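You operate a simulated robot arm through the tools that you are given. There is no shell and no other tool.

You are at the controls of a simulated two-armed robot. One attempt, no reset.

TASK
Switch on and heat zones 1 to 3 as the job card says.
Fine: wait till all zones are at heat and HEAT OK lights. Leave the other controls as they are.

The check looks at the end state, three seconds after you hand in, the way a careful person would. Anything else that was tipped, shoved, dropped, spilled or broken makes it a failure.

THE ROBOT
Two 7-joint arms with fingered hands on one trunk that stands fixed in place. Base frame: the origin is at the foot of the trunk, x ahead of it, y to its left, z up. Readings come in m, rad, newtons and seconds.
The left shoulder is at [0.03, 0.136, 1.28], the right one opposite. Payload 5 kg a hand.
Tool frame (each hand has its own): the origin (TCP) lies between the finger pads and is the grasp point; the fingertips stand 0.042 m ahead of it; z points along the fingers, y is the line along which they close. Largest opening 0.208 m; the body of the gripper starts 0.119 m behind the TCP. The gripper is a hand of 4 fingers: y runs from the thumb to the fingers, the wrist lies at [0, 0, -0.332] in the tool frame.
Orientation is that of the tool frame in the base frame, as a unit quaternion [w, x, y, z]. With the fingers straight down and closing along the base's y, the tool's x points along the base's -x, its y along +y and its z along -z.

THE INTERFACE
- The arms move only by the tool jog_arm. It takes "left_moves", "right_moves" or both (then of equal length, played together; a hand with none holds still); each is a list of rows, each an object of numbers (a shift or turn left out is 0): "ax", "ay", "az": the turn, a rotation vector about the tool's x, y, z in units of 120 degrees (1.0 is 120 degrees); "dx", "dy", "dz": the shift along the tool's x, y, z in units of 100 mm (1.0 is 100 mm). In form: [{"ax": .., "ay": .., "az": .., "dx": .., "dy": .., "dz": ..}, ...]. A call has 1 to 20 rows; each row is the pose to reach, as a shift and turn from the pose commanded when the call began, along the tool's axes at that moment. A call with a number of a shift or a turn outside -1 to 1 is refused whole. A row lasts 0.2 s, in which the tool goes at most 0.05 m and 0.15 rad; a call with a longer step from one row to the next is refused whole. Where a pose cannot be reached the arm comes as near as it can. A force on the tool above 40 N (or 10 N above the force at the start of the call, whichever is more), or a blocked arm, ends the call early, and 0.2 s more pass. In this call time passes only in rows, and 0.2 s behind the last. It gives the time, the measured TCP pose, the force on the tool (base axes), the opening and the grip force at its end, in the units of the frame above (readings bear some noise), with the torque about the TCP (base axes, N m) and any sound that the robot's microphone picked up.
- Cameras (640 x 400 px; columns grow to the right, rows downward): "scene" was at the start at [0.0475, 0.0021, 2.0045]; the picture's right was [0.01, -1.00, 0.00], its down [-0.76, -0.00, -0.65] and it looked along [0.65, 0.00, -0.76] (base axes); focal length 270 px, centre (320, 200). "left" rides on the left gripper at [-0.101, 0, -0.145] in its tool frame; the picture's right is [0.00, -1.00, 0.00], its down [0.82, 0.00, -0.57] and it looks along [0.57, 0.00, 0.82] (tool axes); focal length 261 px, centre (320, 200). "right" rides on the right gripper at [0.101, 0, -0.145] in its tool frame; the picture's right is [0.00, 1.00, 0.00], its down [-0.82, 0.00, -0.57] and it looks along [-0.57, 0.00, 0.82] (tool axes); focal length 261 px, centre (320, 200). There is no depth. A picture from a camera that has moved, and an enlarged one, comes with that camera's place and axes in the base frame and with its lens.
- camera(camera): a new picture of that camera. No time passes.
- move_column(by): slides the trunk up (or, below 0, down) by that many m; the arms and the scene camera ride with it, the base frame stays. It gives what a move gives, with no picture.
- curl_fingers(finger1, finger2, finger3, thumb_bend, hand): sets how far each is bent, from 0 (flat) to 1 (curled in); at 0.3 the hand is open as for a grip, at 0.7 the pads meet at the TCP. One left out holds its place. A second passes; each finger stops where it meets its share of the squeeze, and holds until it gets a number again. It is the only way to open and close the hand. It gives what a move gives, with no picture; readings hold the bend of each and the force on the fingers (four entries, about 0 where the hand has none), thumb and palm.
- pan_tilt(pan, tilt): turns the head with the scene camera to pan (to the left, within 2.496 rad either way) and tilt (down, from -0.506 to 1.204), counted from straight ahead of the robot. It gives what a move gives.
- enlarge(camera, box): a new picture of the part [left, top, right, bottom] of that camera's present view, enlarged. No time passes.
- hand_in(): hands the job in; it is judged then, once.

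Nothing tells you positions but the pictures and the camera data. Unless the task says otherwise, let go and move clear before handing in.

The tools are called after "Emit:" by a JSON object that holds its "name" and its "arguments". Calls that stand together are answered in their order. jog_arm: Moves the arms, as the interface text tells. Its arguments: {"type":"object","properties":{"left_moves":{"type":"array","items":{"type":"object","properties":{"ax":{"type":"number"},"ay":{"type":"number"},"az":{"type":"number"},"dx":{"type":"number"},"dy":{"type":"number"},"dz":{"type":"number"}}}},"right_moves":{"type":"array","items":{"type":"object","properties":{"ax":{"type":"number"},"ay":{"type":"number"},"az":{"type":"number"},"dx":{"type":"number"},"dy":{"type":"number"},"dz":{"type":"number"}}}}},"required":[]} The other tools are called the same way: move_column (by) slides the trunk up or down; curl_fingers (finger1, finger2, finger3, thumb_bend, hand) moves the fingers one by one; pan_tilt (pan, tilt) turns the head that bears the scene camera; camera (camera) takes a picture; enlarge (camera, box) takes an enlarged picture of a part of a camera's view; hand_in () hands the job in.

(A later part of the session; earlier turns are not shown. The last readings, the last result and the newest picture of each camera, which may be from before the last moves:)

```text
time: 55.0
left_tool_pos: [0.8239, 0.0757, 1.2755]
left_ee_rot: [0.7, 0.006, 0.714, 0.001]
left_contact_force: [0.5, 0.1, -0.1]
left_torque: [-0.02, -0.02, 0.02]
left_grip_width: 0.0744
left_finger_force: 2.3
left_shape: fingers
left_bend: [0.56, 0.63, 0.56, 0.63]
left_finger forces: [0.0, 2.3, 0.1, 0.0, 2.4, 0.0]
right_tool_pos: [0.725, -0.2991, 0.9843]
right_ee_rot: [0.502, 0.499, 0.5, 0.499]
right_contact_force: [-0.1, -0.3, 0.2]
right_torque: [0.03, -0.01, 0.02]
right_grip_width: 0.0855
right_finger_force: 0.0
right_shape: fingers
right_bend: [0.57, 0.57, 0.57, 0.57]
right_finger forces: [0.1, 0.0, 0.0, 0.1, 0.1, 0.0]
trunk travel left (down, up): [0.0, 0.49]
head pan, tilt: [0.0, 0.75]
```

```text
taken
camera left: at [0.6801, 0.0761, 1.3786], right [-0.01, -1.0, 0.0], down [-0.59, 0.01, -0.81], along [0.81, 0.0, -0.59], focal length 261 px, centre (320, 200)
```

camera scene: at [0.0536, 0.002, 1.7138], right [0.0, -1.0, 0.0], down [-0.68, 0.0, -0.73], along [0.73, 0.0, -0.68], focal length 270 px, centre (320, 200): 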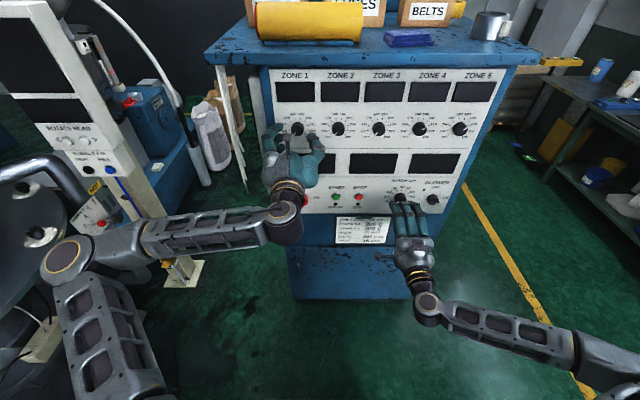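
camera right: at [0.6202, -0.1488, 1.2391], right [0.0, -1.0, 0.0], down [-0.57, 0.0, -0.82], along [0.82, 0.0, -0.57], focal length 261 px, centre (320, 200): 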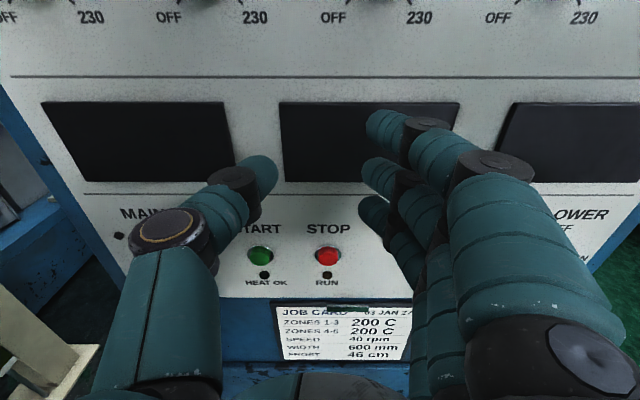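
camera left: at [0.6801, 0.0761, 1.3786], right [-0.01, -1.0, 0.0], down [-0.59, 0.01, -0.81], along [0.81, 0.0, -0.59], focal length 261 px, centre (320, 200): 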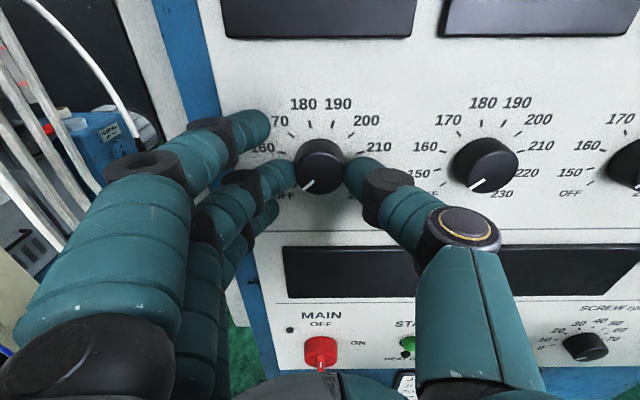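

Thumb and middle finger are on the knob. I'll tighten the grip and turn the first 60°.

Emit:
{"name": "curl_fingers", "arguments": {"hand": "left", "finger2": 0.72, "thumb_bend": 0.72}}

Emit:
{"name": "jog_arm", "arguments": {"left_moves": [{"az": 0.06}, {"az": 0.12}, {"az": 0.18}, {"az": 0.24}, {"az": 0.3}, {"az": 0.36}, {"az": 0.42}, {"az": 0.48}]}}

Emit:
{"name": "camera", "arguments": {"camera": "left"}}

Emit:
{"name": "enlarge", "arguments": {"camera": "scene", "box": [240, 60, 400, 160]}}

```text
time: 56.0
left_tool_pos: [0.8232, 0.0731, 1.2754]
left_ee_rot: [0.701, 0.007, 0.713, 0.0]
left_contact_force: [3.7, -11.9, 1.0]
left_torque: [0.01, 0.0, -0.33]
left_grip_width: 0.0707
left_finger_force: 12.8
left_shape: fingers
left_bend: [0.56, 0.62, 0.56, 0.67]
left_finger forces: [0.0, 7.5, 0.0, 0.0, 17.9, 0.0]
right_tool_pos: [0.725, -0.3015, 0.9838]
right_ee_rot: [0.502, 0.499, 0.5, 0.499]
right_contact_force: [-0.2, 0.2, 0.4]
right_torque: [0.03, 0.04, 0.02]
right_grip_width: 0.0855
right_finger_force: 0.0
right_shape: fingers
right_bend: [0.57, 0.57, 0.57, 0.57]
right_finger forces: [0.0, 0.1, 0.1, 0.0, 0.1, 0.1]
trunk travel left (down, up): [0.0, 0.49]
head pan, tilt: [0.0, 0.75]
```

```text
time: 57.9
left_tool_pos: [0.8243, 0.0751, 1.2742]
left_ee_rot: [0.616, 0.348, 0.62, 0.341]
left_contact_force: [-4.5, -7.4, -9.6]
left_torque: [0.03, 0.22, -0.17]
left_grip_width: 0.0713
left_finger_force: 14.6
left_shape: fingers
left_bend: [0.56, 0.62, 0.56, 0.67]
left_finger forces: [0.1, 8.9, 0.0, 0.0, 20.3, 0.0]
right_tool_pos: [0.725, -0.3008, 0.9841]
right_ee_rot: [0.502, 0.498, 0.501, 0.499]
right_contact_force: [0.0, -0.6, 0.6]
right_torque: [0.0, -0.04, -0.02]
right_grip_width: 0.0855
right_finger_force: 0.2
right_shape: fingers
right_bend: [0.57, 0.57, 0.57, 0.57]
right_finger forces: [0.0, 0.1, 0.0, 0.0, 0.1, 0.1]
trunk travel left (down, up): [0.0, 0.49]
head pan, tilt: [0.0, 0.75]
```

```text
taken
camera left: at [0.6789, -0.0096, 1.328], right [-0.01, -0.53, -0.85], down [-0.57, 0.7, -0.43], along [0.82, 0.48, -0.31], focal length 261 px, centre (320, 200)
```

left: 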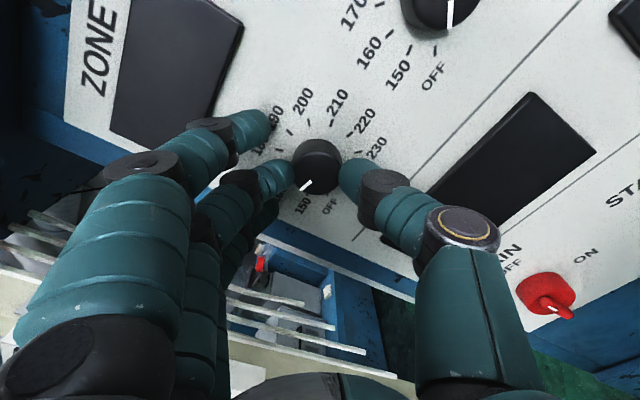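

```text
4.00 times, centred on (320, 110) of scene
camera zoom: at [0.0534, 0.0008, 1.7138], right [0.0, -1.0, 0.0], down [-0.68, 0.0, -0.73], along [0.73, 0.0, -0.68], focal length 1078 px, centre (320, 560)
```

zoom: 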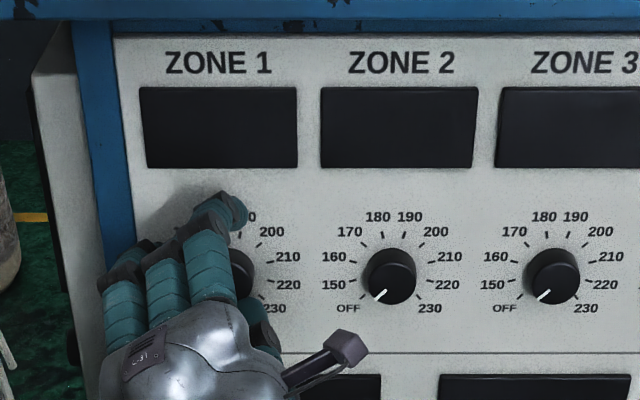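

The knob turns with the hand without slipping; the pointer is now near 160. I'll continue in stages.

Emit:
{"name": "jog_arm", "arguments": {"left_moves": [{"az": 0.06}, {"az": 0.12}, {"az": 0.18}, {"az": 0.24}, {"az": 0.3}, {"az": 0.36}, {"az": 0.42}, {"az": 0.48}]}}

Emit:
{"name": "camera", "arguments": {"camera": "left"}}

Emit:
{"name": "camera", "arguments": {"camera": "scene"}}

```text
time: 59.6
left_tool_pos: [0.8234, 0.0775, 1.2739]
left_ee_rot: [0.376, 0.602, 0.377, 0.595]
left_contact_force: [-2.6, 4.6, -8.1]
left_torque: [0.02, 0.24, 0.15]
left_grip_width: 0.0705
left_finger_force: 14.3
left_shape: fingers
left_bend: [0.56, 0.62, 0.56, 0.67]
left_finger forces: [0.0, 9.5, 0.0, 0.1, 19.0, 0.1]
right_tool_pos: [0.7254, -0.2991, 0.9846]
right_ee_rot: [0.502, 0.498, 0.501, 0.499]
right_contact_force: [0.3, -0.2, -0.6]
right_torque: [0.01, -0.01, 0.0]
right_grip_width: 0.0855
right_finger_force: 0.1
right_shape: fingers
right_bend: [0.57, 0.57, 0.57, 0.57]
right_finger forces: [0.0, 0.0, 0.0, 0.1, 0.0, 0.1]
trunk travel left (down, up): [0.0, 0.49]
head pan, tilt: [0.0, 0.75]
```

```text
taken
camera left: at [0.6782, -0.0129, 1.2313], right [-0.01, 0.43, -0.9], down [-0.57, 0.74, 0.36], along [0.82, 0.51, 0.24], focal length 261 px, centre (320, 200)
```

left: 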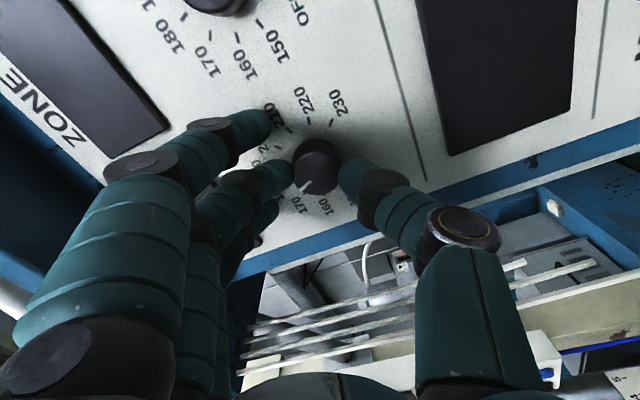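

```text
taken
camera scene: at [0.0537, 0.0023, 1.7139], right [0.0, -1.0, 0.0], down [-0.68, 0.0, -0.73], along [0.73, 0.0, -0.68], focal length 270 px, centre (320, 200)
```

scene: 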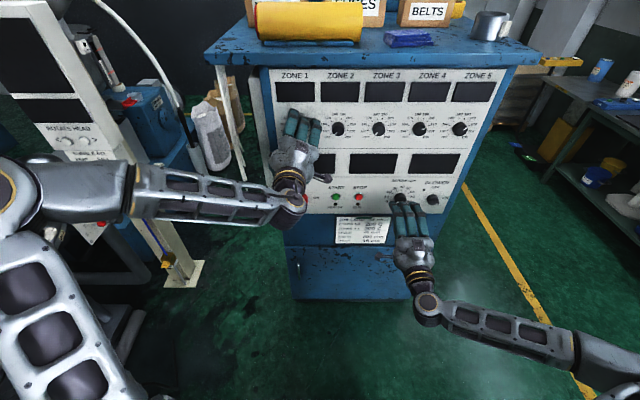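

Emit:
{"name": "jog_arm", "arguments": {"left_moves": [{"az": 0.06}, {"az": 0.12}, {"az": 0.18}, {"az": 0.24}, {"az": 0.3}, {"az": 0.36}, {"az": 0.42}, {"az": 0.48}]}}

Emit:
{"name": "camera", "arguments": {"camera": "left"}}

Emit:
{"name": "camera", "arguments": {"camera": "scene"}}

```text
time: 61.5
left_tool_pos: [0.8231, 0.0776, 1.2752]
left_ee_rot: [0.042, 0.708, 0.04, 0.704]
left_contact_force: [1.8, 14.5, 6.4]
left_torque: [0.0, -0.22, 0.45]
left_grip_width: 0.0709
left_finger_force: 14.2
left_shape: fingers
left_bend: [0.56, 0.62, 0.56, 0.67]
left_finger forces: [0.0, 7.2, 0.0, 0.0, 20.5, 0.1]
right_tool_pos: [0.7249, -0.3, 0.9834]
right_ee_rot: [0.503, 0.499, 0.501, 0.498]
right_contact_force: [-0.4, -0.1, 0.8]
right_torque: [0.0, 0.02, 0.0]
right_grip_width: 0.0856
right_finger_force: 0.1
right_shape: fingers
right_bend: [0.57, 0.57, 0.57, 0.57]
right_finger forces: [0.0, 0.0, 0.0, 0.1, 0.1, 0.0]
trunk travel left (down, up): [0.0, 0.49]
head pan, tilt: [0.0, 0.75]
```

```text
taken
camera left: at [0.6781, 0.0664, 1.176], right [0.0, 0.99, -0.12], down [-0.57, 0.1, 0.82], along [0.82, 0.07, 0.56], focal length 261 px, centre (320, 200)
```

left: 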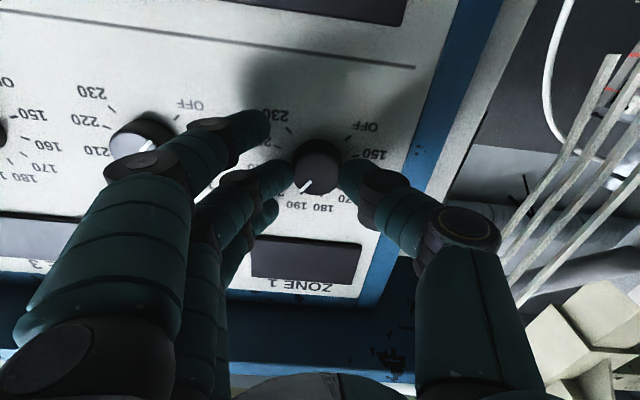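

```text
taken
camera scene: at [0.0529, 0.0032, 1.714], right [0.0, -1.0, 0.0], down [-0.68, 0.0, -0.73], along [0.73, 0.0, -0.68], focal length 270 px, centre (320, 200)
```

scene: 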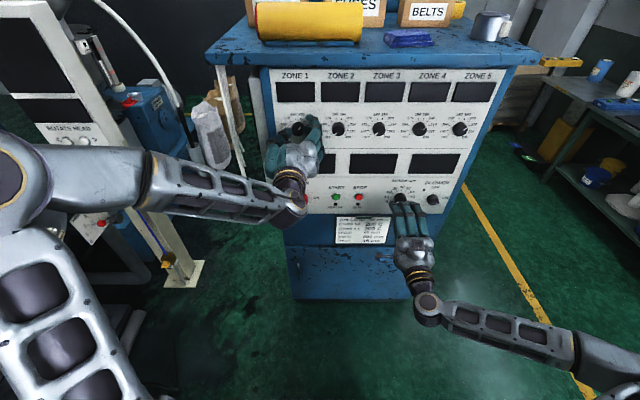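

Emit:
{"name": "enlarge", "arguments": {"camera": "left", "box": [250, 90, 410, 220]}}

Emit:
{"name": "enlarge", "arguments": {"camera": "scene", "box": [260, 90, 340, 150]}}

```text
3.08 times, centred on (330, 155) of left
camera zoom: at [0.6781, 0.0664, 1.176], right [0.0, 0.99, -0.12], down [-0.57, 0.1, 0.82], along [0.82, 0.07, 0.56], focal length 802 px, centre (289, 338)
```

zoom: 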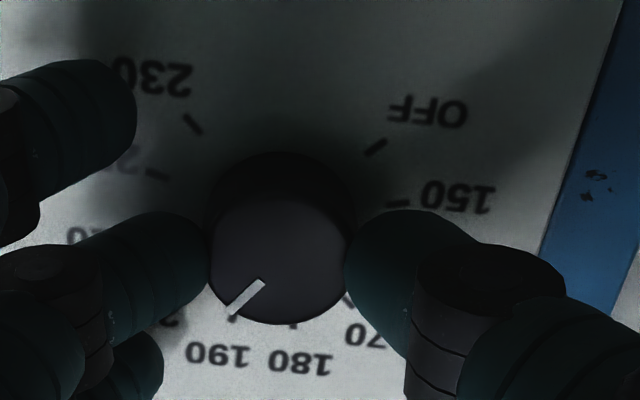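

```text
6.67 times, centred on (300, 120) of scene
camera zoom: at [0.0529, 0.0032, 1.714], right [0.0, -1.0, 0.0], down [-0.68, 0.0, -0.73], along [0.73, 0.0, -0.68], focal length 1797 px, centre (453, 733)
```

zoom: 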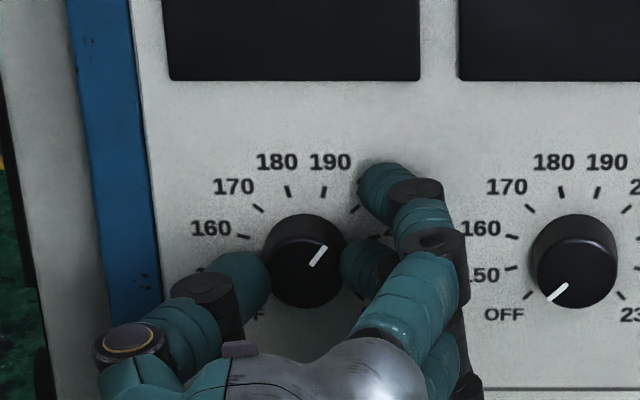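

The pointer is at about 36°, so about 9° remains to reach 45° (200).

Emit:
{"name": "jog_arm", "arguments": {"left_moves": [{"az": 0.035}, {"az": 0.072}]}}

Emit:
{"name": "enlarge", "arguments": {"camera": "scene", "box": [260, 90, 340, 150]}}

Emit:
{"name": "enlarge", "arguments": {"camera": "scene", "box": [395, 100, 475, 150]}}

Emit:
{"name": "enlarge", "arguments": {"camera": "left", "box": [250, 90, 410, 220]}}

```text
time: 62.0
left_tool_pos: [0.8229, 0.0773, 1.2737]
left_ee_rot: [-0.01, 0.709, -0.013, 0.705]
left_contact_force: [0.9, 15.6, 6.5]
left_torque: [0.0, -0.22, 0.54]
left_grip_width: 0.071
left_finger_force: 14.6
left_shape: fingers
left_bend: [0.56, 0.63, 0.56, 0.67]
left_finger forces: [0.0, 6.0, 0.0, 0.1, 22.2, 0.0]
right_tool_pos: [0.7252, -0.2989, 0.9845]
right_ee_rot: [0.503, 0.498, 0.501, 0.498]
right_contact_force: [-0.7, 0.4, -0.7]
right_torque: [0.01, -0.02, 0.02]
right_grip_width: 0.0853
right_finger_force: 0.1
right_shape: fingers
right_bend: [0.57, 0.57, 0.57, 0.57]
right_finger forces: [0.0, 0.1, 0.0, 0.0, 0.0, 0.0]
trunk travel left (down, up): [0.0, 0.49]
head pan, tilt: [0.0, 0.75]
```

```text
6.67 times, centred on (300, 120) of scene
camera zoom: at [0.0526, 0.0033, 1.7139], right [0.0, -1.0, 0.0], down [-0.68, 0.0, -0.73], along [0.73, 0.0, -0.68], focal length 1797 px, centre (453, 733)
```

zoom: 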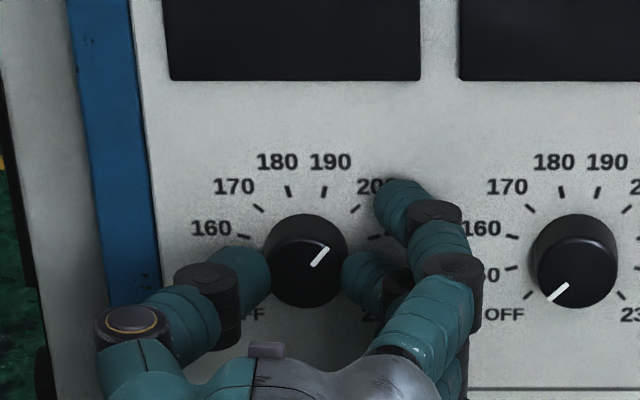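

```text
8.00 times, centred on (435, 125) of scene
camera zoom: at [0.0526, 0.0033, 1.7139], right [0.0, -1.0, 0.0], down [-0.68, 0.0, -0.73], along [0.73, 0.0, -0.68], focal length 2156 px, centre (-600, 800)
```

zoom: 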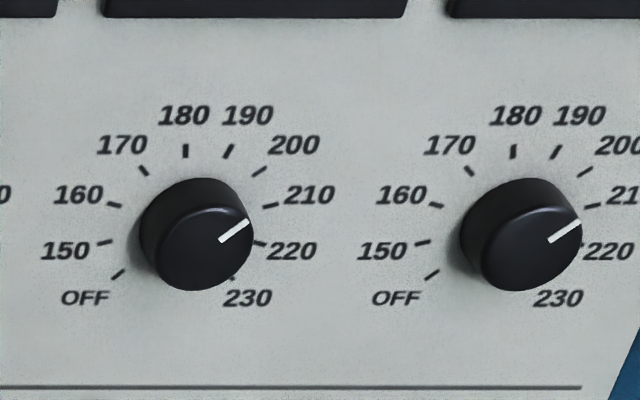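

```text
3.08 times, centred on (330, 155) of left
camera zoom: at [0.6778, 0.0808, 1.1744], right [0.01, 1.0, 0.03], down [-0.57, -0.02, 0.82], along [0.82, -0.02, 0.57], focal length 802 px, centre (289, 338)
```

zoom: 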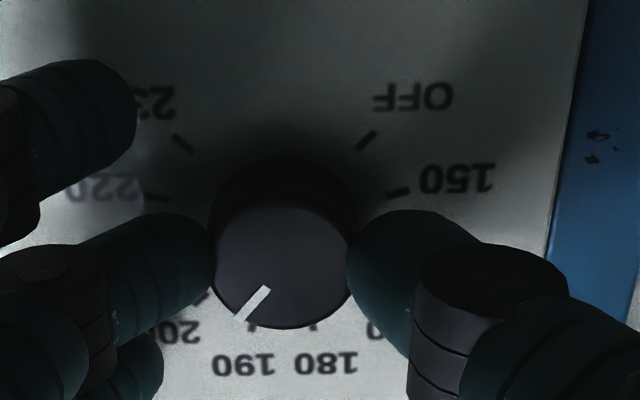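

The pointer measures about 41° from two views, so I'll add about 4°.

Emit:
{"name": "jog_arm", "arguments": {"left_moves": [{"az": 0.02}, {"az": 0.035}]}}

Emit:
{"name": "enlarge", "arguments": {"camera": "scene", "box": [280, 110, 320, 135]}}

Emit:
{"name": "enlarge", "arguments": {"camera": "left", "box": [270, 130, 370, 210]}}

```text
time: 62.6
left_tool_pos: [0.8241, 0.0772, 1.2738]
left_ee_rot: [-0.034, 0.709, -0.04, 0.704]
left_contact_force: [1.8, 15.6, 7.6]
left_torque: [-0.03, -0.21, 0.48]
left_grip_width: 0.0713
left_finger_force: 13.8
left_shape: fingers
left_bend: [0.56, 0.63, 0.56, 0.67]
left_finger forces: [0.1, 6.1, 0.1, 0.0, 21.8, 0.0]
right_tool_pos: [0.7245, -0.3005, 0.9847]
right_ee_rot: [0.503, 0.498, 0.501, 0.497]
right_contact_force: [-0.4, -0.4, -0.3]
right_torque: [0.03, -0.03, 0.04]
right_grip_width: 0.0857
right_finger_force: 0.1
right_shape: fingers
right_bend: [0.57, 0.57, 0.57, 0.57]
right_finger forces: [0.0, 0.1, 0.0, 0.1, 0.0, 0.0]
trunk travel left (down, up): [0.0, 0.49]
head pan, tilt: [0.0, 0.75]
```

```text
16.00 times, centred on (300, 122) of scene
camera zoom: at [0.0526, 0.0033, 1.7139], right [0.0, -1.0, 0.0], down [-0.68, 0.0, -0.73], along [0.73, 0.0, -0.68], focal length 4313 px, centre (640, 1440)
```

zoom: 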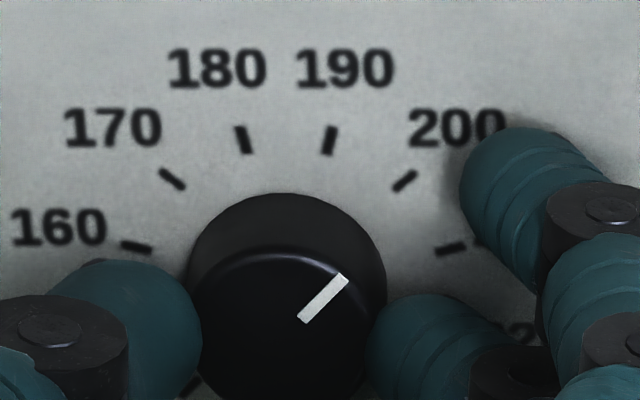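

```text
5.00 times, centred on (320, 170) of left
camera zoom: at [0.6778, 0.0882, 1.1749], right [0.01, 0.99, 0.1], down [-0.57, -0.08, 0.82], along [0.82, -0.06, 0.56], focal length 1303 px, centre (320, 350)
```

zoom: 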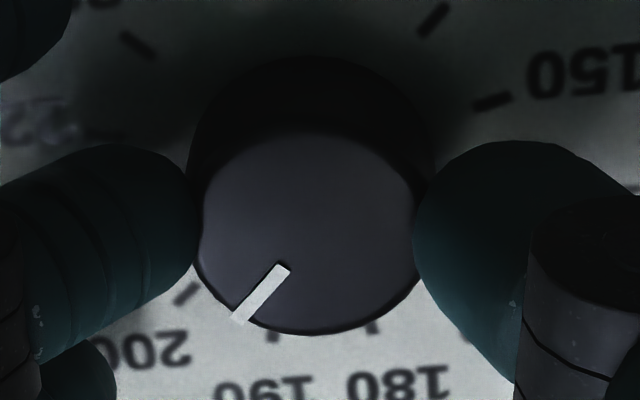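

Emit:
{"name": "jog_arm", "arguments": {"left_moves": [{"az": 0.02}]}}

Emit:
{"name": "enlarge", "arguments": {"camera": "scene", "box": [280, 110, 320, 135]}}

Emit:
{"name": "enlarge", "arguments": {"camera": "left", "box": [270, 130, 370, 210]}}

```text
time: 63.0
left_tool_pos: [0.8237, 0.0775, 1.2742]
left_ee_rot: [-0.05, 0.708, -0.054, 0.703]
left_contact_force: [1.7, 15.7, 5.9]
left_torque: [-0.03, -0.19, 0.51]
left_grip_width: 0.0716
left_finger_force: 14.4
left_shape: fingers
left_bend: [0.56, 0.63, 0.56, 0.67]
left_finger forces: [0.1, 6.0, 0.0, 0.1, 22.2, 0.0]
right_tool_pos: [0.7247, -0.3, 0.985]
right_ee_rot: [0.503, 0.498, 0.501, 0.498]
right_contact_force: [-0.2, 0.1, -0.5]
right_torque: [0.0, -0.03, 0.05]
right_grip_width: 0.0855
right_finger_force: 0.1
right_shape: fingers
right_bend: [0.57, 0.57, 0.57, 0.57]
right_finger forces: [0.0, 0.1, 0.0, 0.1, 0.0, 0.1]
trunk travel left (down, up): [0.0, 0.49]
head pan, tilt: [0.0, 0.75]
```

```text
16.00 times, centred on (300, 122) of scene
camera zoom: at [0.0526, 0.0034, 1.7139], right [0.0, -1.0, 0.0], down [-0.68, 0.0, -0.73], along [0.73, 0.0, -0.68], focal length 4313 px, centre (640, 1440)
```

zoom: 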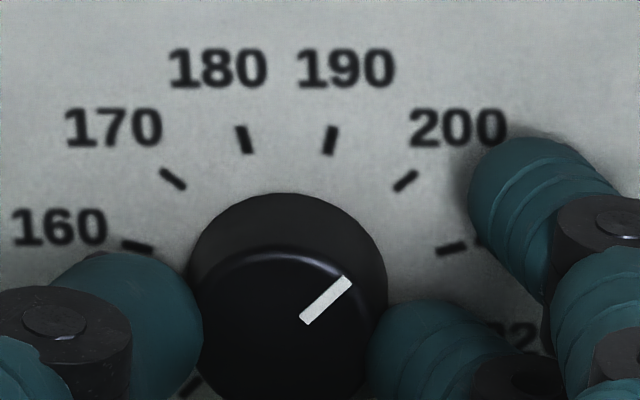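

```text
5.00 times, centred on (320, 170) of left
camera zoom: at [0.6778, 0.0923, 1.1756], right [0.01, 0.99, 0.14], down [-0.57, -0.11, 0.82], along [0.82, -0.09, 0.56], focal length 1303 px, centre (320, 350)
```

zoom: 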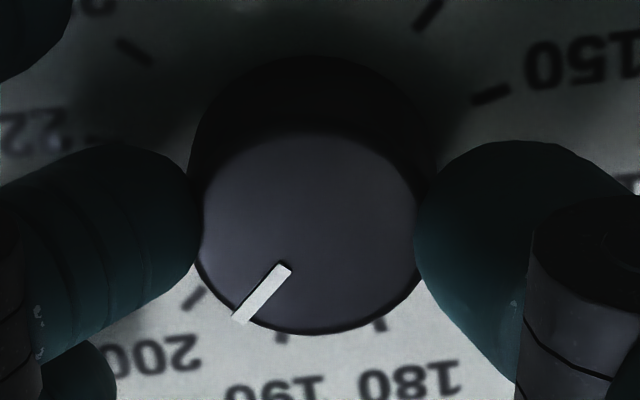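

Zone 1's pointer now measures 45°, at 200. Release and back off.

Emit:
{"name": "curl_fingers", "arguments": {"hand": "left", "finger2": 0.55, "thumb_bend": 0.55}}

Emit:
{"name": "jog_arm", "arguments": {"left_moves": [{"dz": -0.2}, {"dz": -0.45}]}}

Emit:
{"name": "enlarge", "arguments": {"camera": "scene", "box": [280, 110, 320, 135]}}

Emit:
{"name": "camera", "arguments": {"camera": "left"}}

```text
time: 64.0
left_tool_pos: [0.8237, 0.0749, 1.2751]
left_ee_rot: [-0.05, 0.708, -0.056, 0.703]
left_contact_force: [0.1, -0.7, 0.5]
left_torque: [0.0, -0.03, 0.02]
left_grip_width: 0.0925
left_finger_force: 0.0
left_shape: fingers
left_bend: [0.56, 0.55, 0.56, 0.55]
left_finger forces: [0.1, 0.1, 0.0, 0.1, 0.0, 0.0]
right_tool_pos: [0.724, -0.301, 0.9838]
right_ee_rot: [0.502, 0.498, 0.5, 0.499]
right_contact_force: [0.9, 0.1, 0.5]
right_torque: [-0.01, -0.08, 0.02]
right_grip_width: 0.0854
right_finger_force: 0.0
right_shape: fingers
right_bend: [0.57, 0.57, 0.57, 0.57]
right_finger forces: [0.0, 0.1, 0.0, 0.1, 0.0, 0.0]
trunk travel left (down, up): [0.0, 0.49]
head pan, tilt: [0.0, 0.75]
```

```text
time: 64.7
left_tool_pos: [0.7785, 0.075, 1.2749]
left_ee_rot: [-0.05, 0.707, -0.054, 0.703]
left_contact_force: [-0.4, -0.2, -0.3]
left_torque: [-0.01, 0.01, 0.03]
left_grip_width: 0.0924
left_finger_force: 0.0
left_shape: fingers
left_bend: [0.56, 0.55, 0.56, 0.55]
left_finger forces: [0.0, 0.1, 0.0, 0.0, 0.1, 0.0]
right_tool_pos: [0.7243, -0.3006, 0.9851]
right_ee_rot: [0.502, 0.498, 0.5, 0.499]
right_contact_force: [0.1, 0.4, 0.4]
right_torque: [-0.06, 0.01, -0.01]
right_grip_width: 0.0853
right_finger_force: 0.0
right_shape: fingers
right_bend: [0.57, 0.57, 0.57, 0.57]
right_finger forces: [0.0, 0.0, 0.0, 0.0, 0.1, 0.1]
trunk travel left (down, up): [0.0, 0.49]
head pan, tilt: [0.0, 0.75]
```

```text
16.00 times, centred on (300, 122) of scene
camera zoom: at [0.0523, 0.0015, 1.714], right [0.0, -1.0, 0.0], down [-0.68, 0.0, -0.73], along [0.73, 0.0, -0.68], focal length 4313 px, centre (640, 1440)
```

zoom: 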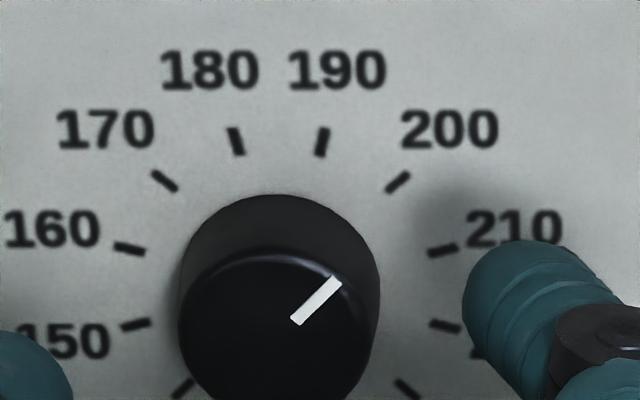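

```text
taken
camera left: at [0.6328, 0.0905, 1.1766], right [0.01, 0.99, 0.14], down [-0.57, -0.11, 0.82], along [0.82, -0.09, 0.56], focal length 261 px, centre (320, 200)
```

left: 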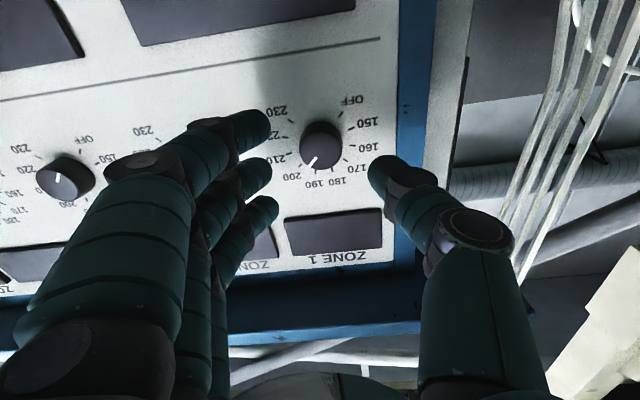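

Zone 1 is set. Roll the left hand back to 90°, then shift to zone 2.

Emit:
{"name": "jog_arm", "arguments": {"left_moves": [{"az": -0.07}, {"az": -0.14}, {"az": -0.21}, {"az": -0.28}, {"az": -0.35}, {"az": -0.42}, {"az": -0.49}, {"az": -0.56}, {"az": -0.63}, {"az": -0.7}, {"az": -0.77}, {"az": -0.82}]}}

Emit:
{"name": "jog_arm", "arguments": {"left_moves": [{"dx": -0.25}, {"dx": -0.5}, {"dx": -0.75}, {"dx": -1.0}]}}

```text
time: 67.2
left_tool_pos: [0.7793, 0.0756, 1.2734]
left_ee_rot: [0.5, 0.502, 0.501, 0.497]
left_contact_force: [0.0, -0.3, -0.2]
left_torque: [0.0, 0.01, 0.0]
left_grip_width: 0.0923
left_finger_force: 0.1
left_shape: fingers
left_bend: [0.56, 0.55, 0.56, 0.55]
left_finger forces: [0.1, 0.1, 0.1, 0.0, 0.1, 0.1]
right_tool_pos: [0.7246, -0.3001, 0.9846]
right_ee_rot: [0.502, 0.498, 0.501, 0.499]
right_contact_force: [0.2, 0.7, -0.3]
right_torque: [-0.03, 0.02, -0.01]
right_grip_width: 0.0859
right_finger_force: 0.0
right_shape: fingers
right_bend: [0.57, 0.57, 0.57, 0.57]
right_finger forces: [0.1, 0.0, 0.0, 0.2, 0.0, 0.0]
trunk travel left (down, up): [0.0, 0.49]
head pan, tilt: [0.0, 0.75]
```

```text
time: 68.2
left_tool_pos: [0.7764, -0.0251, 1.2743]
left_ee_rot: [0.499, 0.503, 0.5, 0.497]
left_contact_force: [0.6, 0.9, -0.4]
left_torque: [0.0, 0.01, 0.06]
left_grip_width: 0.0923
left_finger_force: 0.0
left_shape: fingers
left_bend: [0.56, 0.55, 0.56, 0.55]
left_finger forces: [0.0, 0.0, 0.1, 0.0, 0.0, 0.0]
right_tool_pos: [0.725, -0.2999, 0.9833]
right_ee_rot: [0.502, 0.499, 0.5, 0.498]
right_contact_force: [-0.4, 0.4, 1.0]
right_torque: [-0.01, -0.03, 0.07]
right_grip_width: 0.0856
right_finger_force: 0.1
right_shape: fingers
right_bend: [0.57, 0.57, 0.57, 0.57]
right_finger forces: [0.1, 0.0, 0.1, 0.0, 0.1, 0.0]
trunk travel left (down, up): [0.0, 0.49]
head pan, tilt: [0.0, 0.75]
```

Emit:
{"name": "jog_arm", "arguments": {"left_moves": [{"dx": -0.2}, {"dx": -0.35}, {"dx": -0.35, "az": -0.07}, {"dx": -0.35, "az": -0.14}, {"dx": -0.35, "az": -0.21}, {"dx": -0.35, "az": -0.28}]}}

Emit:
{"name": "jog_arm", "arguments": {"left_moves": [{"az": -0.07}, {"az": -0.14}, {"az": -0.21}, {"az": -0.28}]}}

Emit:
{"name": "camera", "arguments": {"camera": "left"}}

Emit:
{"name": "camera", "arguments": {"camera": "scene"}}

```text
time: 69.7
left_tool_pos: [0.7775, -0.0603, 1.2734]
left_ee_rot: [0.622, 0.338, 0.624, 0.331]
left_contact_force: [0.1, 0.2, -0.8]
left_torque: [0.0, -0.02, 0.02]
left_grip_width: 0.0923
left_finger_force: 0.1
left_shape: fingers
left_bend: [0.56, 0.55, 0.56, 0.55]
left_finger forces: [0.0, 0.0, 0.0, 0.0, 0.0, 0.0]
right_tool_pos: [0.7252, -0.3004, 0.9833]
right_ee_rot: [0.503, 0.499, 0.5, 0.499]
right_contact_force: [-0.7, -0.6, -0.1]
right_torque: [-0.01, 0.0, 0.02]
right_grip_width: 0.0855
right_finger_force: 0.0
right_shape: fingers
right_bend: [0.57, 0.57, 0.57, 0.57]
right_finger forces: [0.0, 0.0, 0.0, 0.0, 0.0, 0.0]
trunk travel left (down, up): [0.0, 0.49]
head pan, tilt: [0.0, 0.75]
```

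```text
time: 70.7
left_tool_pos: [0.7788, -0.0593, 1.274]
left_ee_rot: [0.691, 0.142, 0.695, 0.137]
left_contact_force: [-0.7, -0.4, 0.4]
left_torque: [0.01, 0.05, 0.01]
left_grip_width: 0.0923
left_finger_force: 0.0
left_shape: fingers
left_bend: [0.56, 0.55, 0.56, 0.55]
left_finger forces: [0.0, 0.1, 0.0, 0.1, 0.0, 0.0]
right_tool_pos: [0.7239, -0.2989, 0.9834]
right_ee_rot: [0.503, 0.499, 0.5, 0.499]
right_contact_force: [-0.1, 0.5, -0.5]
right_torque: [-0.02, -0.02, -0.03]
right_grip_width: 0.0855
right_finger_force: 0.0
right_shape: fingers
right_bend: [0.57, 0.57, 0.57, 0.57]
right_finger forces: [0.1, 0.0, 0.1, 0.0, 0.0, 0.1]
trunk travel left (down, up): [0.0, 0.49]
head pan, tilt: [0.0, 0.75]
```

```text
taken
camera left: at [0.6341, -0.096, 1.3684], right [-0.01, -0.92, -0.38], down [-0.58, 0.32, -0.75], along [0.82, 0.21, -0.53], focal length 261 px, centre (320, 200)
```

left: 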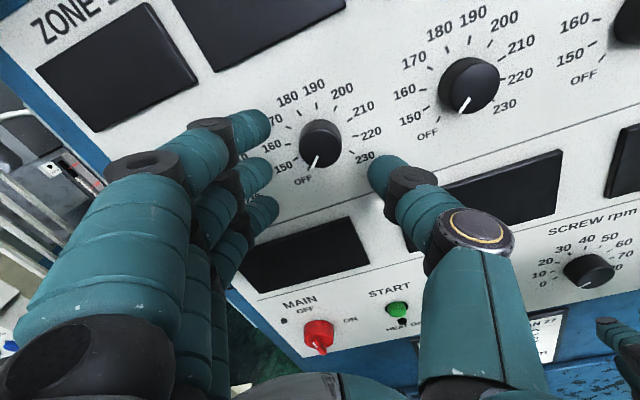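

```text
taken
camera scene: at [0.0535, 0.0017, 1.7138], right [0.0, -1.0, 0.0], down [-0.68, 0.0, -0.73], along [0.73, 0.0, -0.68], focal length 270 px, centre (320, 200)
```

scene: 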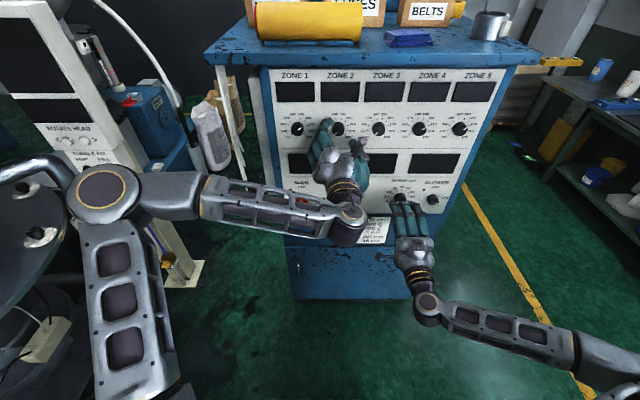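

Zone 2's knob is centred. Roll to 0°, then advance to the same depth as for zone 1.

Emit:
{"name": "jog_arm", "arguments": {"left_moves": [{"az": -0.065}, {"az": -0.13}, {"az": -0.19}]}}

Emit:
{"name": "camera", "arguments": {"camera": "left"}}

```text
time: 71.5
left_tool_pos: [0.7765, -0.0557, 1.2878]
left_ee_rot: [0.698, 0.005, 0.716, -0.001]
left_contact_force: [-0.3, 0.9, 0.1]
left_torque: [0.02, 0.04, -0.05]
left_grip_width: 0.0924
left_finger_force: 0.1
left_shape: fingers
left_bend: [0.56, 0.55, 0.56, 0.55]
left_finger forces: [0.0, 0.0, 0.1, 0.1, 0.0, 0.1]
left hand out of reach, approached as far as the arm can: row 3
right_tool_pos: [0.726, -0.2997, 0.9855]
right_ee_rot: [0.502, 0.499, 0.501, 0.498]
right_contact_force: [-0.1, 0.9, -0.3]
right_torque: [-0.01, 0.03, -0.04]
right_grip_width: 0.0854
right_finger_force: 0.1
right_shape: fingers
right_bend: [0.57, 0.57, 0.57, 0.57]
right_finger forces: [0.0, 0.0, 0.1, 0.1, 0.0, 0.0]
trunk travel left (down, up): [0.0, 0.49]
head pan, tilt: [0.0, 0.75]
```

```text
taken
camera left: at [0.6338, -0.0543, 1.3933], right [-0.01, -1.0, 0.0], down [-0.59, 0.01, -0.81], along [0.81, -0.01, -0.59], focal length 261 px, centre (320, 200)
```

left: 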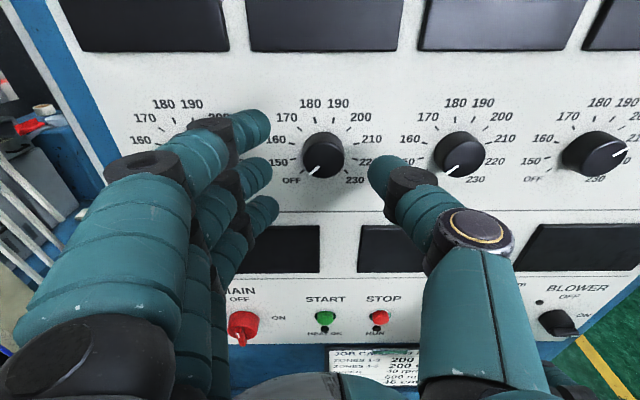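

Emit:
{"name": "jog_arm", "arguments": {"left_moves": [{"az": 0.06, "ay": -0.006, "dx": 0.07, "dy": -0.02}, {"az": 0.12, "ay": -0.012, "dx": 0.138, "dy": -0.04}]}}

Emit:
{"name": "camera", "arguments": {"camera": "left"}}

```text
time: 72.0
left_tool_pos: [0.7762, -0.0605, 1.2749]
left_ee_rot: [0.708, 0.091, 0.695, 0.087]
left_contact_force: [0.4, 0.3, -0.1]
left_torque: [-0.01, -0.04, -0.04]
left_grip_width: 0.0925
left_finger_force: 0.1
left_shape: fingers
left_bend: [0.56, 0.55, 0.56, 0.55]
left_finger forces: [0.0, 0.0, 0.0, 0.1, 0.1, 0.0]
right_tool_pos: [0.7244, -0.3009, 0.985]
right_ee_rot: [0.502, 0.499, 0.5, 0.499]
right_contact_force: [0.5, 0.3, 0.1]
right_torque: [-0.01, -0.02, 0.03]
right_grip_width: 0.0856
right_finger_force: 0.1
right_shape: fingers
right_bend: [0.57, 0.57, 0.57, 0.57]
right_finger forces: [0.0, 0.1, 0.0, 0.0, 0.0, 0.0]
trunk travel left (down, up): [0.0, 0.49]
head pan, tilt: [0.0, 0.75]
```

```text
taken
camera left: at [0.6292, -0.0831, 1.3693], right [-0.01, -0.97, -0.25], down [-0.56, 0.21, -0.81], along [0.83, 0.13, -0.54], focal length 261 px, centre (320, 200)
```

left: 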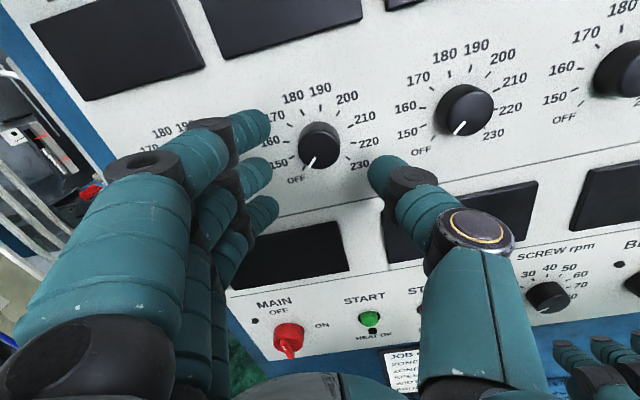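

Emit:
{"name": "jog_arm", "arguments": {"left_moves": [{"dz": 0.2}, {"dz": 0.35}, {"dz": 0.46}]}}

Emit:
{"name": "curl_fingers", "arguments": {"hand": "left", "finger2": 0.63, "thumb_bend": 0.63}}

Emit:
{"name": "camera", "arguments": {"camera": "left"}}

```text
time: 72.8
left_tool_pos: [0.8237, -0.0602, 1.2743]
left_ee_rot: [0.708, 0.092, 0.695, 0.086]
left_contact_force: [-0.2, 0.6, 0.8]
left_torque: [0.01, 0.06, -0.03]
left_grip_width: 0.0924
left_finger_force: 0.1
left_shape: fingers
left_bend: [0.56, 0.55, 0.56, 0.55]
left_finger forces: [0.0, 0.0, 0.0, 0.0, 0.0, 0.0]
right_tool_pos: [0.7254, -0.3013, 0.9839]
right_ee_rot: [0.502, 0.499, 0.501, 0.499]
right_contact_force: [0.0, 0.2, -0.3]
right_torque: [0.02, 0.04, 0.03]
right_grip_width: 0.0854
right_finger_force: 0.1
right_shape: fingers
right_bend: [0.57, 0.57, 0.57, 0.57]
right_finger forces: [0.0, 0.0, 0.0, 0.0, 0.1, 0.0]
trunk travel left (down, up): [0.0, 0.49]
head pan, tilt: [0.0, 0.75]
```

```text
time: 73.8
left_tool_pos: [0.8226, -0.0611, 1.2743]
left_ee_rot: [0.708, 0.092, 0.695, 0.086]
left_contact_force: [0.4, 2.1, 1.0]
left_torque: [0.0, -0.01, 0.05]
left_grip_width: 0.0745
left_finger_force: 0.6
left_shape: fingers
left_bend: [0.56, 0.62, 0.56, 0.63]
left_finger forces: [0.0, 1.3, 0.0, 0.1, 0.1, 0.0]
right_tool_pos: [0.725, -0.3005, 0.9844]
right_ee_rot: [0.502, 0.499, 0.5, 0.499]
right_contact_force: [0.5, 0.0, -0.2]
right_torque: [-0.02, 0.01, -0.02]
right_grip_width: 0.0853
right_finger_force: 0.0
right_shape: fingers
right_bend: [0.57, 0.57, 0.57, 0.57]
right_finger forces: [0.0, 0.0, 0.0, 0.0, 0.0, 0.0]
trunk travel left (down, up): [0.0, 0.49]
head pan, tilt: [0.0, 0.75]
```

```text
taken
camera left: at [0.6752, -0.0841, 1.3702], right [0.0, -0.97, -0.25], down [-0.56, 0.21, -0.81], along [0.83, 0.13, -0.54], focal length 261 px, centre (320, 200)
```

left: 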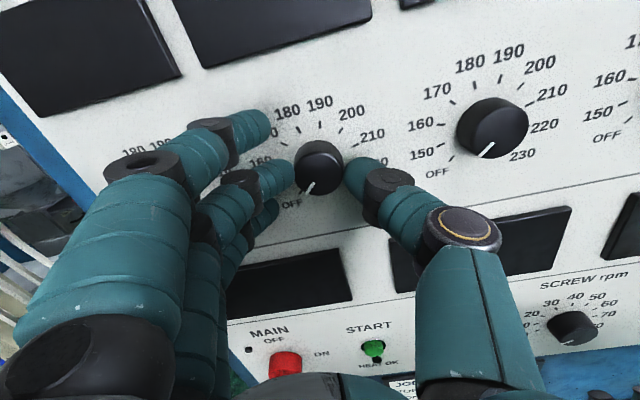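

Emit:
{"name": "curl_fingers", "arguments": {"hand": "left", "finger2": 0.72, "thumb_bend": 0.7}}

Emit:
{"name": "jog_arm", "arguments": {"left_moves": [{"az": 0.06}, {"az": 0.12}, {"az": 0.18}, {"az": 0.24}, {"az": 0.3}, {"az": 0.36}, {"az": 0.42}, {"az": 0.48}, {"az": 0.54}, {"az": 0.6}]}}

Emit:
{"name": "camera", "arguments": {"camera": "left"}}

```text
time: 74.8
left_tool_pos: [0.8219, -0.0622, 1.2743]
left_ee_rot: [0.708, 0.092, 0.695, 0.086]
left_contact_force: [2.0, -6.1, -0.5]
left_torque: [0.02, 0.02, -0.13]
left_grip_width: 0.0702
left_finger_force: 9.4
left_shape: fingers
left_bend: [0.56, 0.62, 0.56, 0.67]
left_finger forces: [0.1, 7.1, 0.0, 0.0, 11.8, 0.0]
right_tool_pos: [0.7257, -0.3, 0.9833]
right_ee_rot: [0.502, 0.499, 0.5, 0.498]
right_contact_force: [0.0, -0.1, -0.9]
right_torque: [0.03, 0.03, 0.05]
right_grip_width: 0.0857
right_finger_force: 0.1
right_shape: fingers
right_bend: [0.57, 0.57, 0.57, 0.57]
right_finger forces: [0.0, 0.0, 0.0, 0.0, 0.0, 0.0]
trunk travel left (down, up): [0.0, 0.49]
head pan, tilt: [0.0, 0.75]
```

```text
time: 77.0
left_tool_pos: [0.8218, -0.0604, 1.2742]
left_ee_rot: [0.521, 0.484, 0.508, 0.487]
left_contact_force: [-8.8, -0.2, -15.6]
left_torque: [0.01, 0.81, -0.04]
left_grip_width: 0.0723
left_finger_force: 14.2
left_shape: fingers
left_bend: [0.56, 0.63, 0.56, 0.67]
left_finger forces: [0.0, 4.9, 0.0, 0.1, 22.7, 0.1]
right_tool_pos: [0.7259, -0.3003, 0.9842]
right_ee_rot: [0.502, 0.499, 0.501, 0.498]
right_contact_force: [-0.3, 0.2, 0.6]
right_torque: [0.02, -0.02, -0.03]
right_grip_width: 0.0854
right_finger_force: 0.0
right_shape: fingers
right_bend: [0.57, 0.57, 0.57, 0.57]
right_finger forces: [0.1, 0.0, 0.0, 0.1, 0.1, 0.1]
trunk travel left (down, up): [0.0, 0.49]
head pan, tilt: [0.0, 0.75]
```

```text
taken
camera left: at [0.6765, -0.1596, 1.279], right [0.02, -0.06, -1.0], down [-0.56, 0.82, -0.06], along [0.83, 0.56, -0.02], focal length 261 px, centre (320, 200)
```

left: 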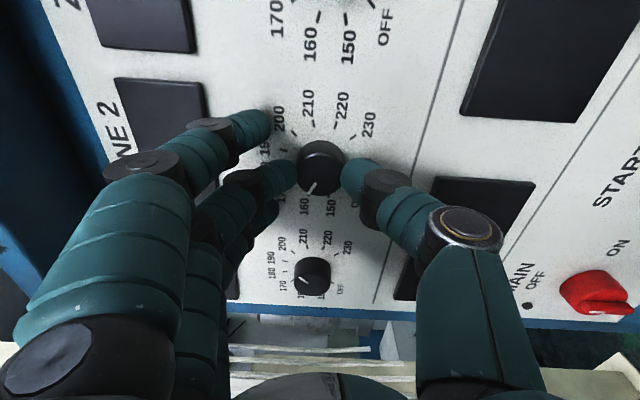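

Emit:
{"name": "jog_arm", "arguments": {"left_moves": [{"az": 0.06}, {"az": 0.12}, {"az": 0.18}, {"az": 0.24}, {"az": 0.3}, {"az": 0.36}, {"az": 0.42}, {"az": 0.48}]}}

Emit:
{"name": "jog_arm", "arguments": {"left_moves": [{"az": 0.06}, {"az": 0.12}, {"az": 0.18}, {"az": 0.24}, {"az": 0.3}, {"az": 0.36}, {"az": 0.41}]}}

Emit:
{"name": "camera", "arguments": {"camera": "left"}}

Emit:
{"name": "enlarge", "arguments": {"camera": "scene", "box": [310, 105, 370, 145]}}

```text
time: 78.8
left_tool_pos: [0.8237, -0.0589, 1.2753]
left_ee_rot: [0.222, 0.668, 0.214, 0.677]
left_contact_force: [-9.7, 7.1, -15.5]
left_torque: [-0.02, 0.63, 0.39]
left_grip_width: 0.0724
left_finger_force: 13.5
left_shape: fingers
left_bend: [0.56, 0.63, 0.56, 0.67]
left_finger forces: [0.0, 5.7, 0.0, 0.1, 22.1, 0.0]
right_tool_pos: [0.7248, -0.2998, 0.9842]
right_ee_rot: [0.502, 0.498, 0.5, 0.499]
right_contact_force: [-0.7, -1.1, -0.5]
right_torque: [-0.02, -0.04, -0.03]
right_grip_width: 0.0854
right_finger_force: 0.1
right_shape: fingers
right_bend: [0.57, 0.57, 0.57, 0.57]
right_finger forces: [0.0, 0.1, 0.0, 0.1, 0.0, 0.0]
trunk travel left (down, up): [0.0, 0.49]
head pan, tilt: [0.0, 0.75]
```

```text
time: 80.5
left_tool_pos: [0.8231, -0.06, 1.2759]
left_ee_rot: [-0.08, 0.696, -0.084, 0.709]
left_contact_force: [-1.4, 9.8, -5.5]
left_torque: [-0.01, 0.22, 0.33]
left_grip_width: 0.0719
left_finger_force: 11.3
left_shape: fingers
left_bend: [0.56, 0.63, 0.56, 0.67]
left_finger forces: [0.0, 7.1, 0.0, 0.0, 15.1, 0.0]
right_tool_pos: [0.7249, -0.2997, 0.9837]
right_ee_rot: [0.503, 0.498, 0.5, 0.499]
right_contact_force: [-0.9, 0.4, -0.1]
right_torque: [0.0, 0.01, -0.01]
right_grip_width: 0.0856
right_finger_force: 0.1
right_shape: fingers
right_bend: [0.57, 0.57, 0.57, 0.57]
right_finger forces: [0.1, 0.1, 0.0, 0.0, 0.0, 0.0]
trunk travel left (down, up): [0.0, 0.49]
head pan, tilt: [0.0, 0.75]
```

```text
taken
camera left: at [0.6794, -0.0353, 1.1752], right [0.0, 0.97, 0.23], down [-0.59, -0.18, 0.79], along [0.81, -0.14, 0.57], focal length 261 px, centre (320, 200)
```

left: 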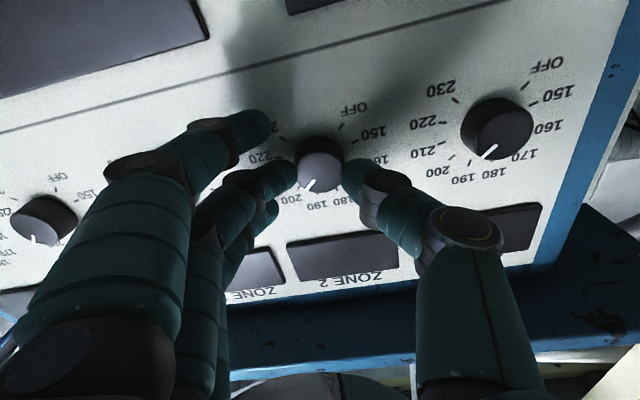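

```text
10.00 times, centred on (340, 125) of scene
camera zoom: at [0.0533, 0.0026, 1.7139], right [0.0, -1.0, 0.0], down [-0.68, 0.0, -0.73], along [0.73, 0.0, -0.68], focal length 2696 px, centre (120, 950)
```

zoom: 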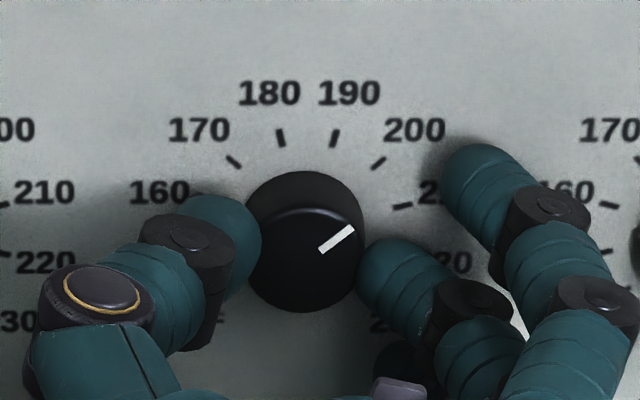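

Emit:
{"name": "enlarge", "arguments": {"camera": "scene", "box": [320, 112, 360, 137]}}

Emit:
{"name": "enlarge", "arguments": {"camera": "left", "box": [270, 130, 370, 210]}}

```text
16.00 times, centred on (340, 124) of scene
camera zoom: at [0.0533, 0.0026, 1.7139], right [0.0, -1.0, 0.0], down [-0.68, 0.0, -0.73], along [0.73, 0.0, -0.68], focal length 4313 px, centre (0, 1408)
```

zoom: 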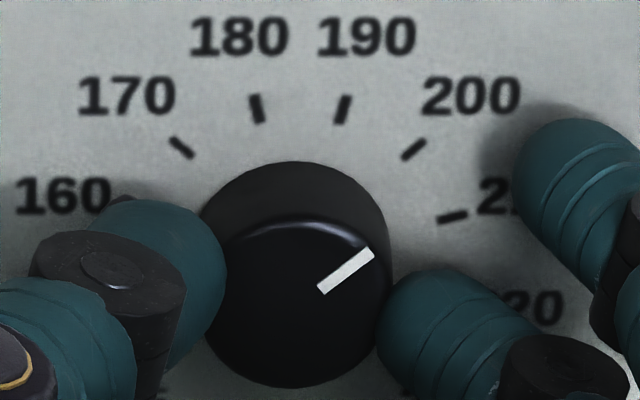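

```text
5.00 times, centred on (320, 170) of left
camera zoom: at [0.6794, -0.0353, 1.1752], right [0.0, 0.97, 0.23], down [-0.59, -0.18, 0.79], along [0.81, -0.14, 0.57], focal length 1303 px, centre (320, 350)
```

zoom: 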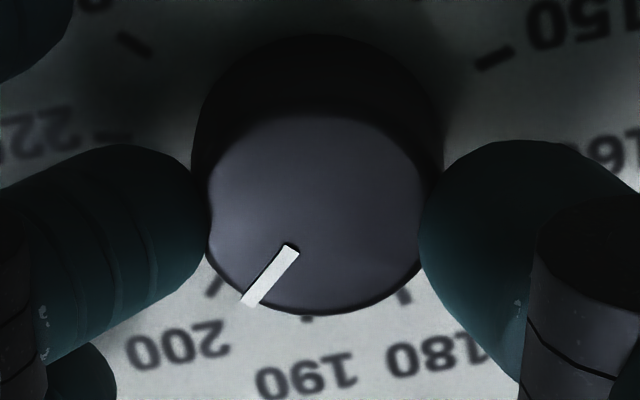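

Zone 2 measures about 50°, slightly past 200. I'll turn back about 5°.

Emit:
{"name": "jog_arm", "arguments": {"left_moves": [{"az": -0.025}, {"az": -0.05}]}}

Emit:
{"name": "enlarge", "arguments": {"camera": "scene", "box": [320, 112, 360, 137]}}

Emit:
{"name": "enlarge", "arguments": {"camera": "left", "box": [270, 130, 370, 210]}}

```text
time: 81.0
left_tool_pos: [0.8216, -0.0594, 1.2759]
left_ee_rot: [-0.042, 0.699, -0.048, 0.712]
left_contact_force: [-1.8, 10.1, -3.8]
left_torque: [0.03, 0.15, 0.37]
left_grip_width: 0.0721
left_finger_force: 11.3
left_shape: fingers
left_bend: [0.56, 0.63, 0.56, 0.67]
left_finger forces: [0.1, 6.7, 0.1, 0.1, 16.0, 0.1]
right_tool_pos: [0.7253, -0.3004, 0.9842]
right_ee_rot: [0.502, 0.499, 0.501, 0.499]
right_contact_force: [1.0, -0.5, -0.3]
right_torque: [-0.01, 0.02, 0.0]
right_grip_width: 0.0854
right_finger_force: 0.0
right_shape: fingers
right_bend: [0.57, 0.57, 0.57, 0.57]
right_finger forces: [0.1, 0.0, 0.0, 0.0, 0.1, 0.0]
trunk travel left (down, up): [0.0, 0.49]
head pan, tilt: [0.0, 0.75]
```

```text
16.00 times, centred on (340, 124) of scene
camera zoom: at [0.0531, 0.0027, 1.7139], right [0.0, -1.0, 0.0], down [-0.68, 0.0, -0.73], along [0.73, 0.0, -0.68], focal length 4313 px, centre (0, 1408)
```

zoom: 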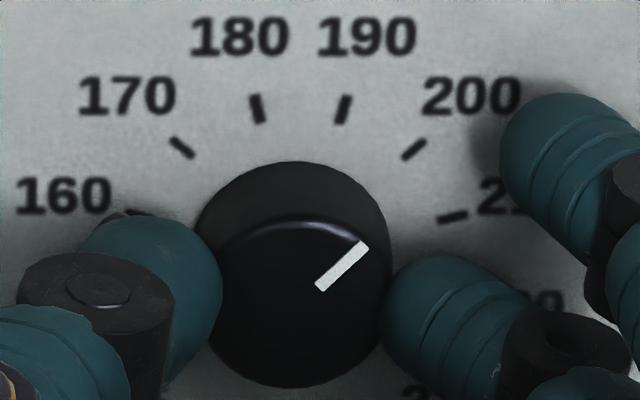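

```text
5.00 times, centred on (320, 170) of left
camera zoom: at [0.6792, -0.0457, 1.1732], right [0.01, 0.99, 0.12], down [-0.59, -0.09, 0.8], along [0.81, -0.08, 0.58], focal length 1303 px, centre (320, 350)
```

zoom: 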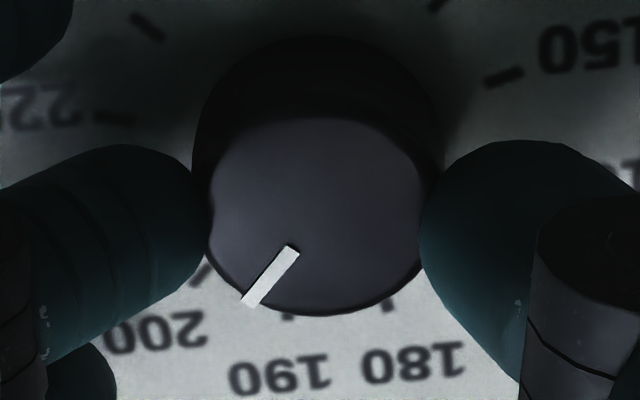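

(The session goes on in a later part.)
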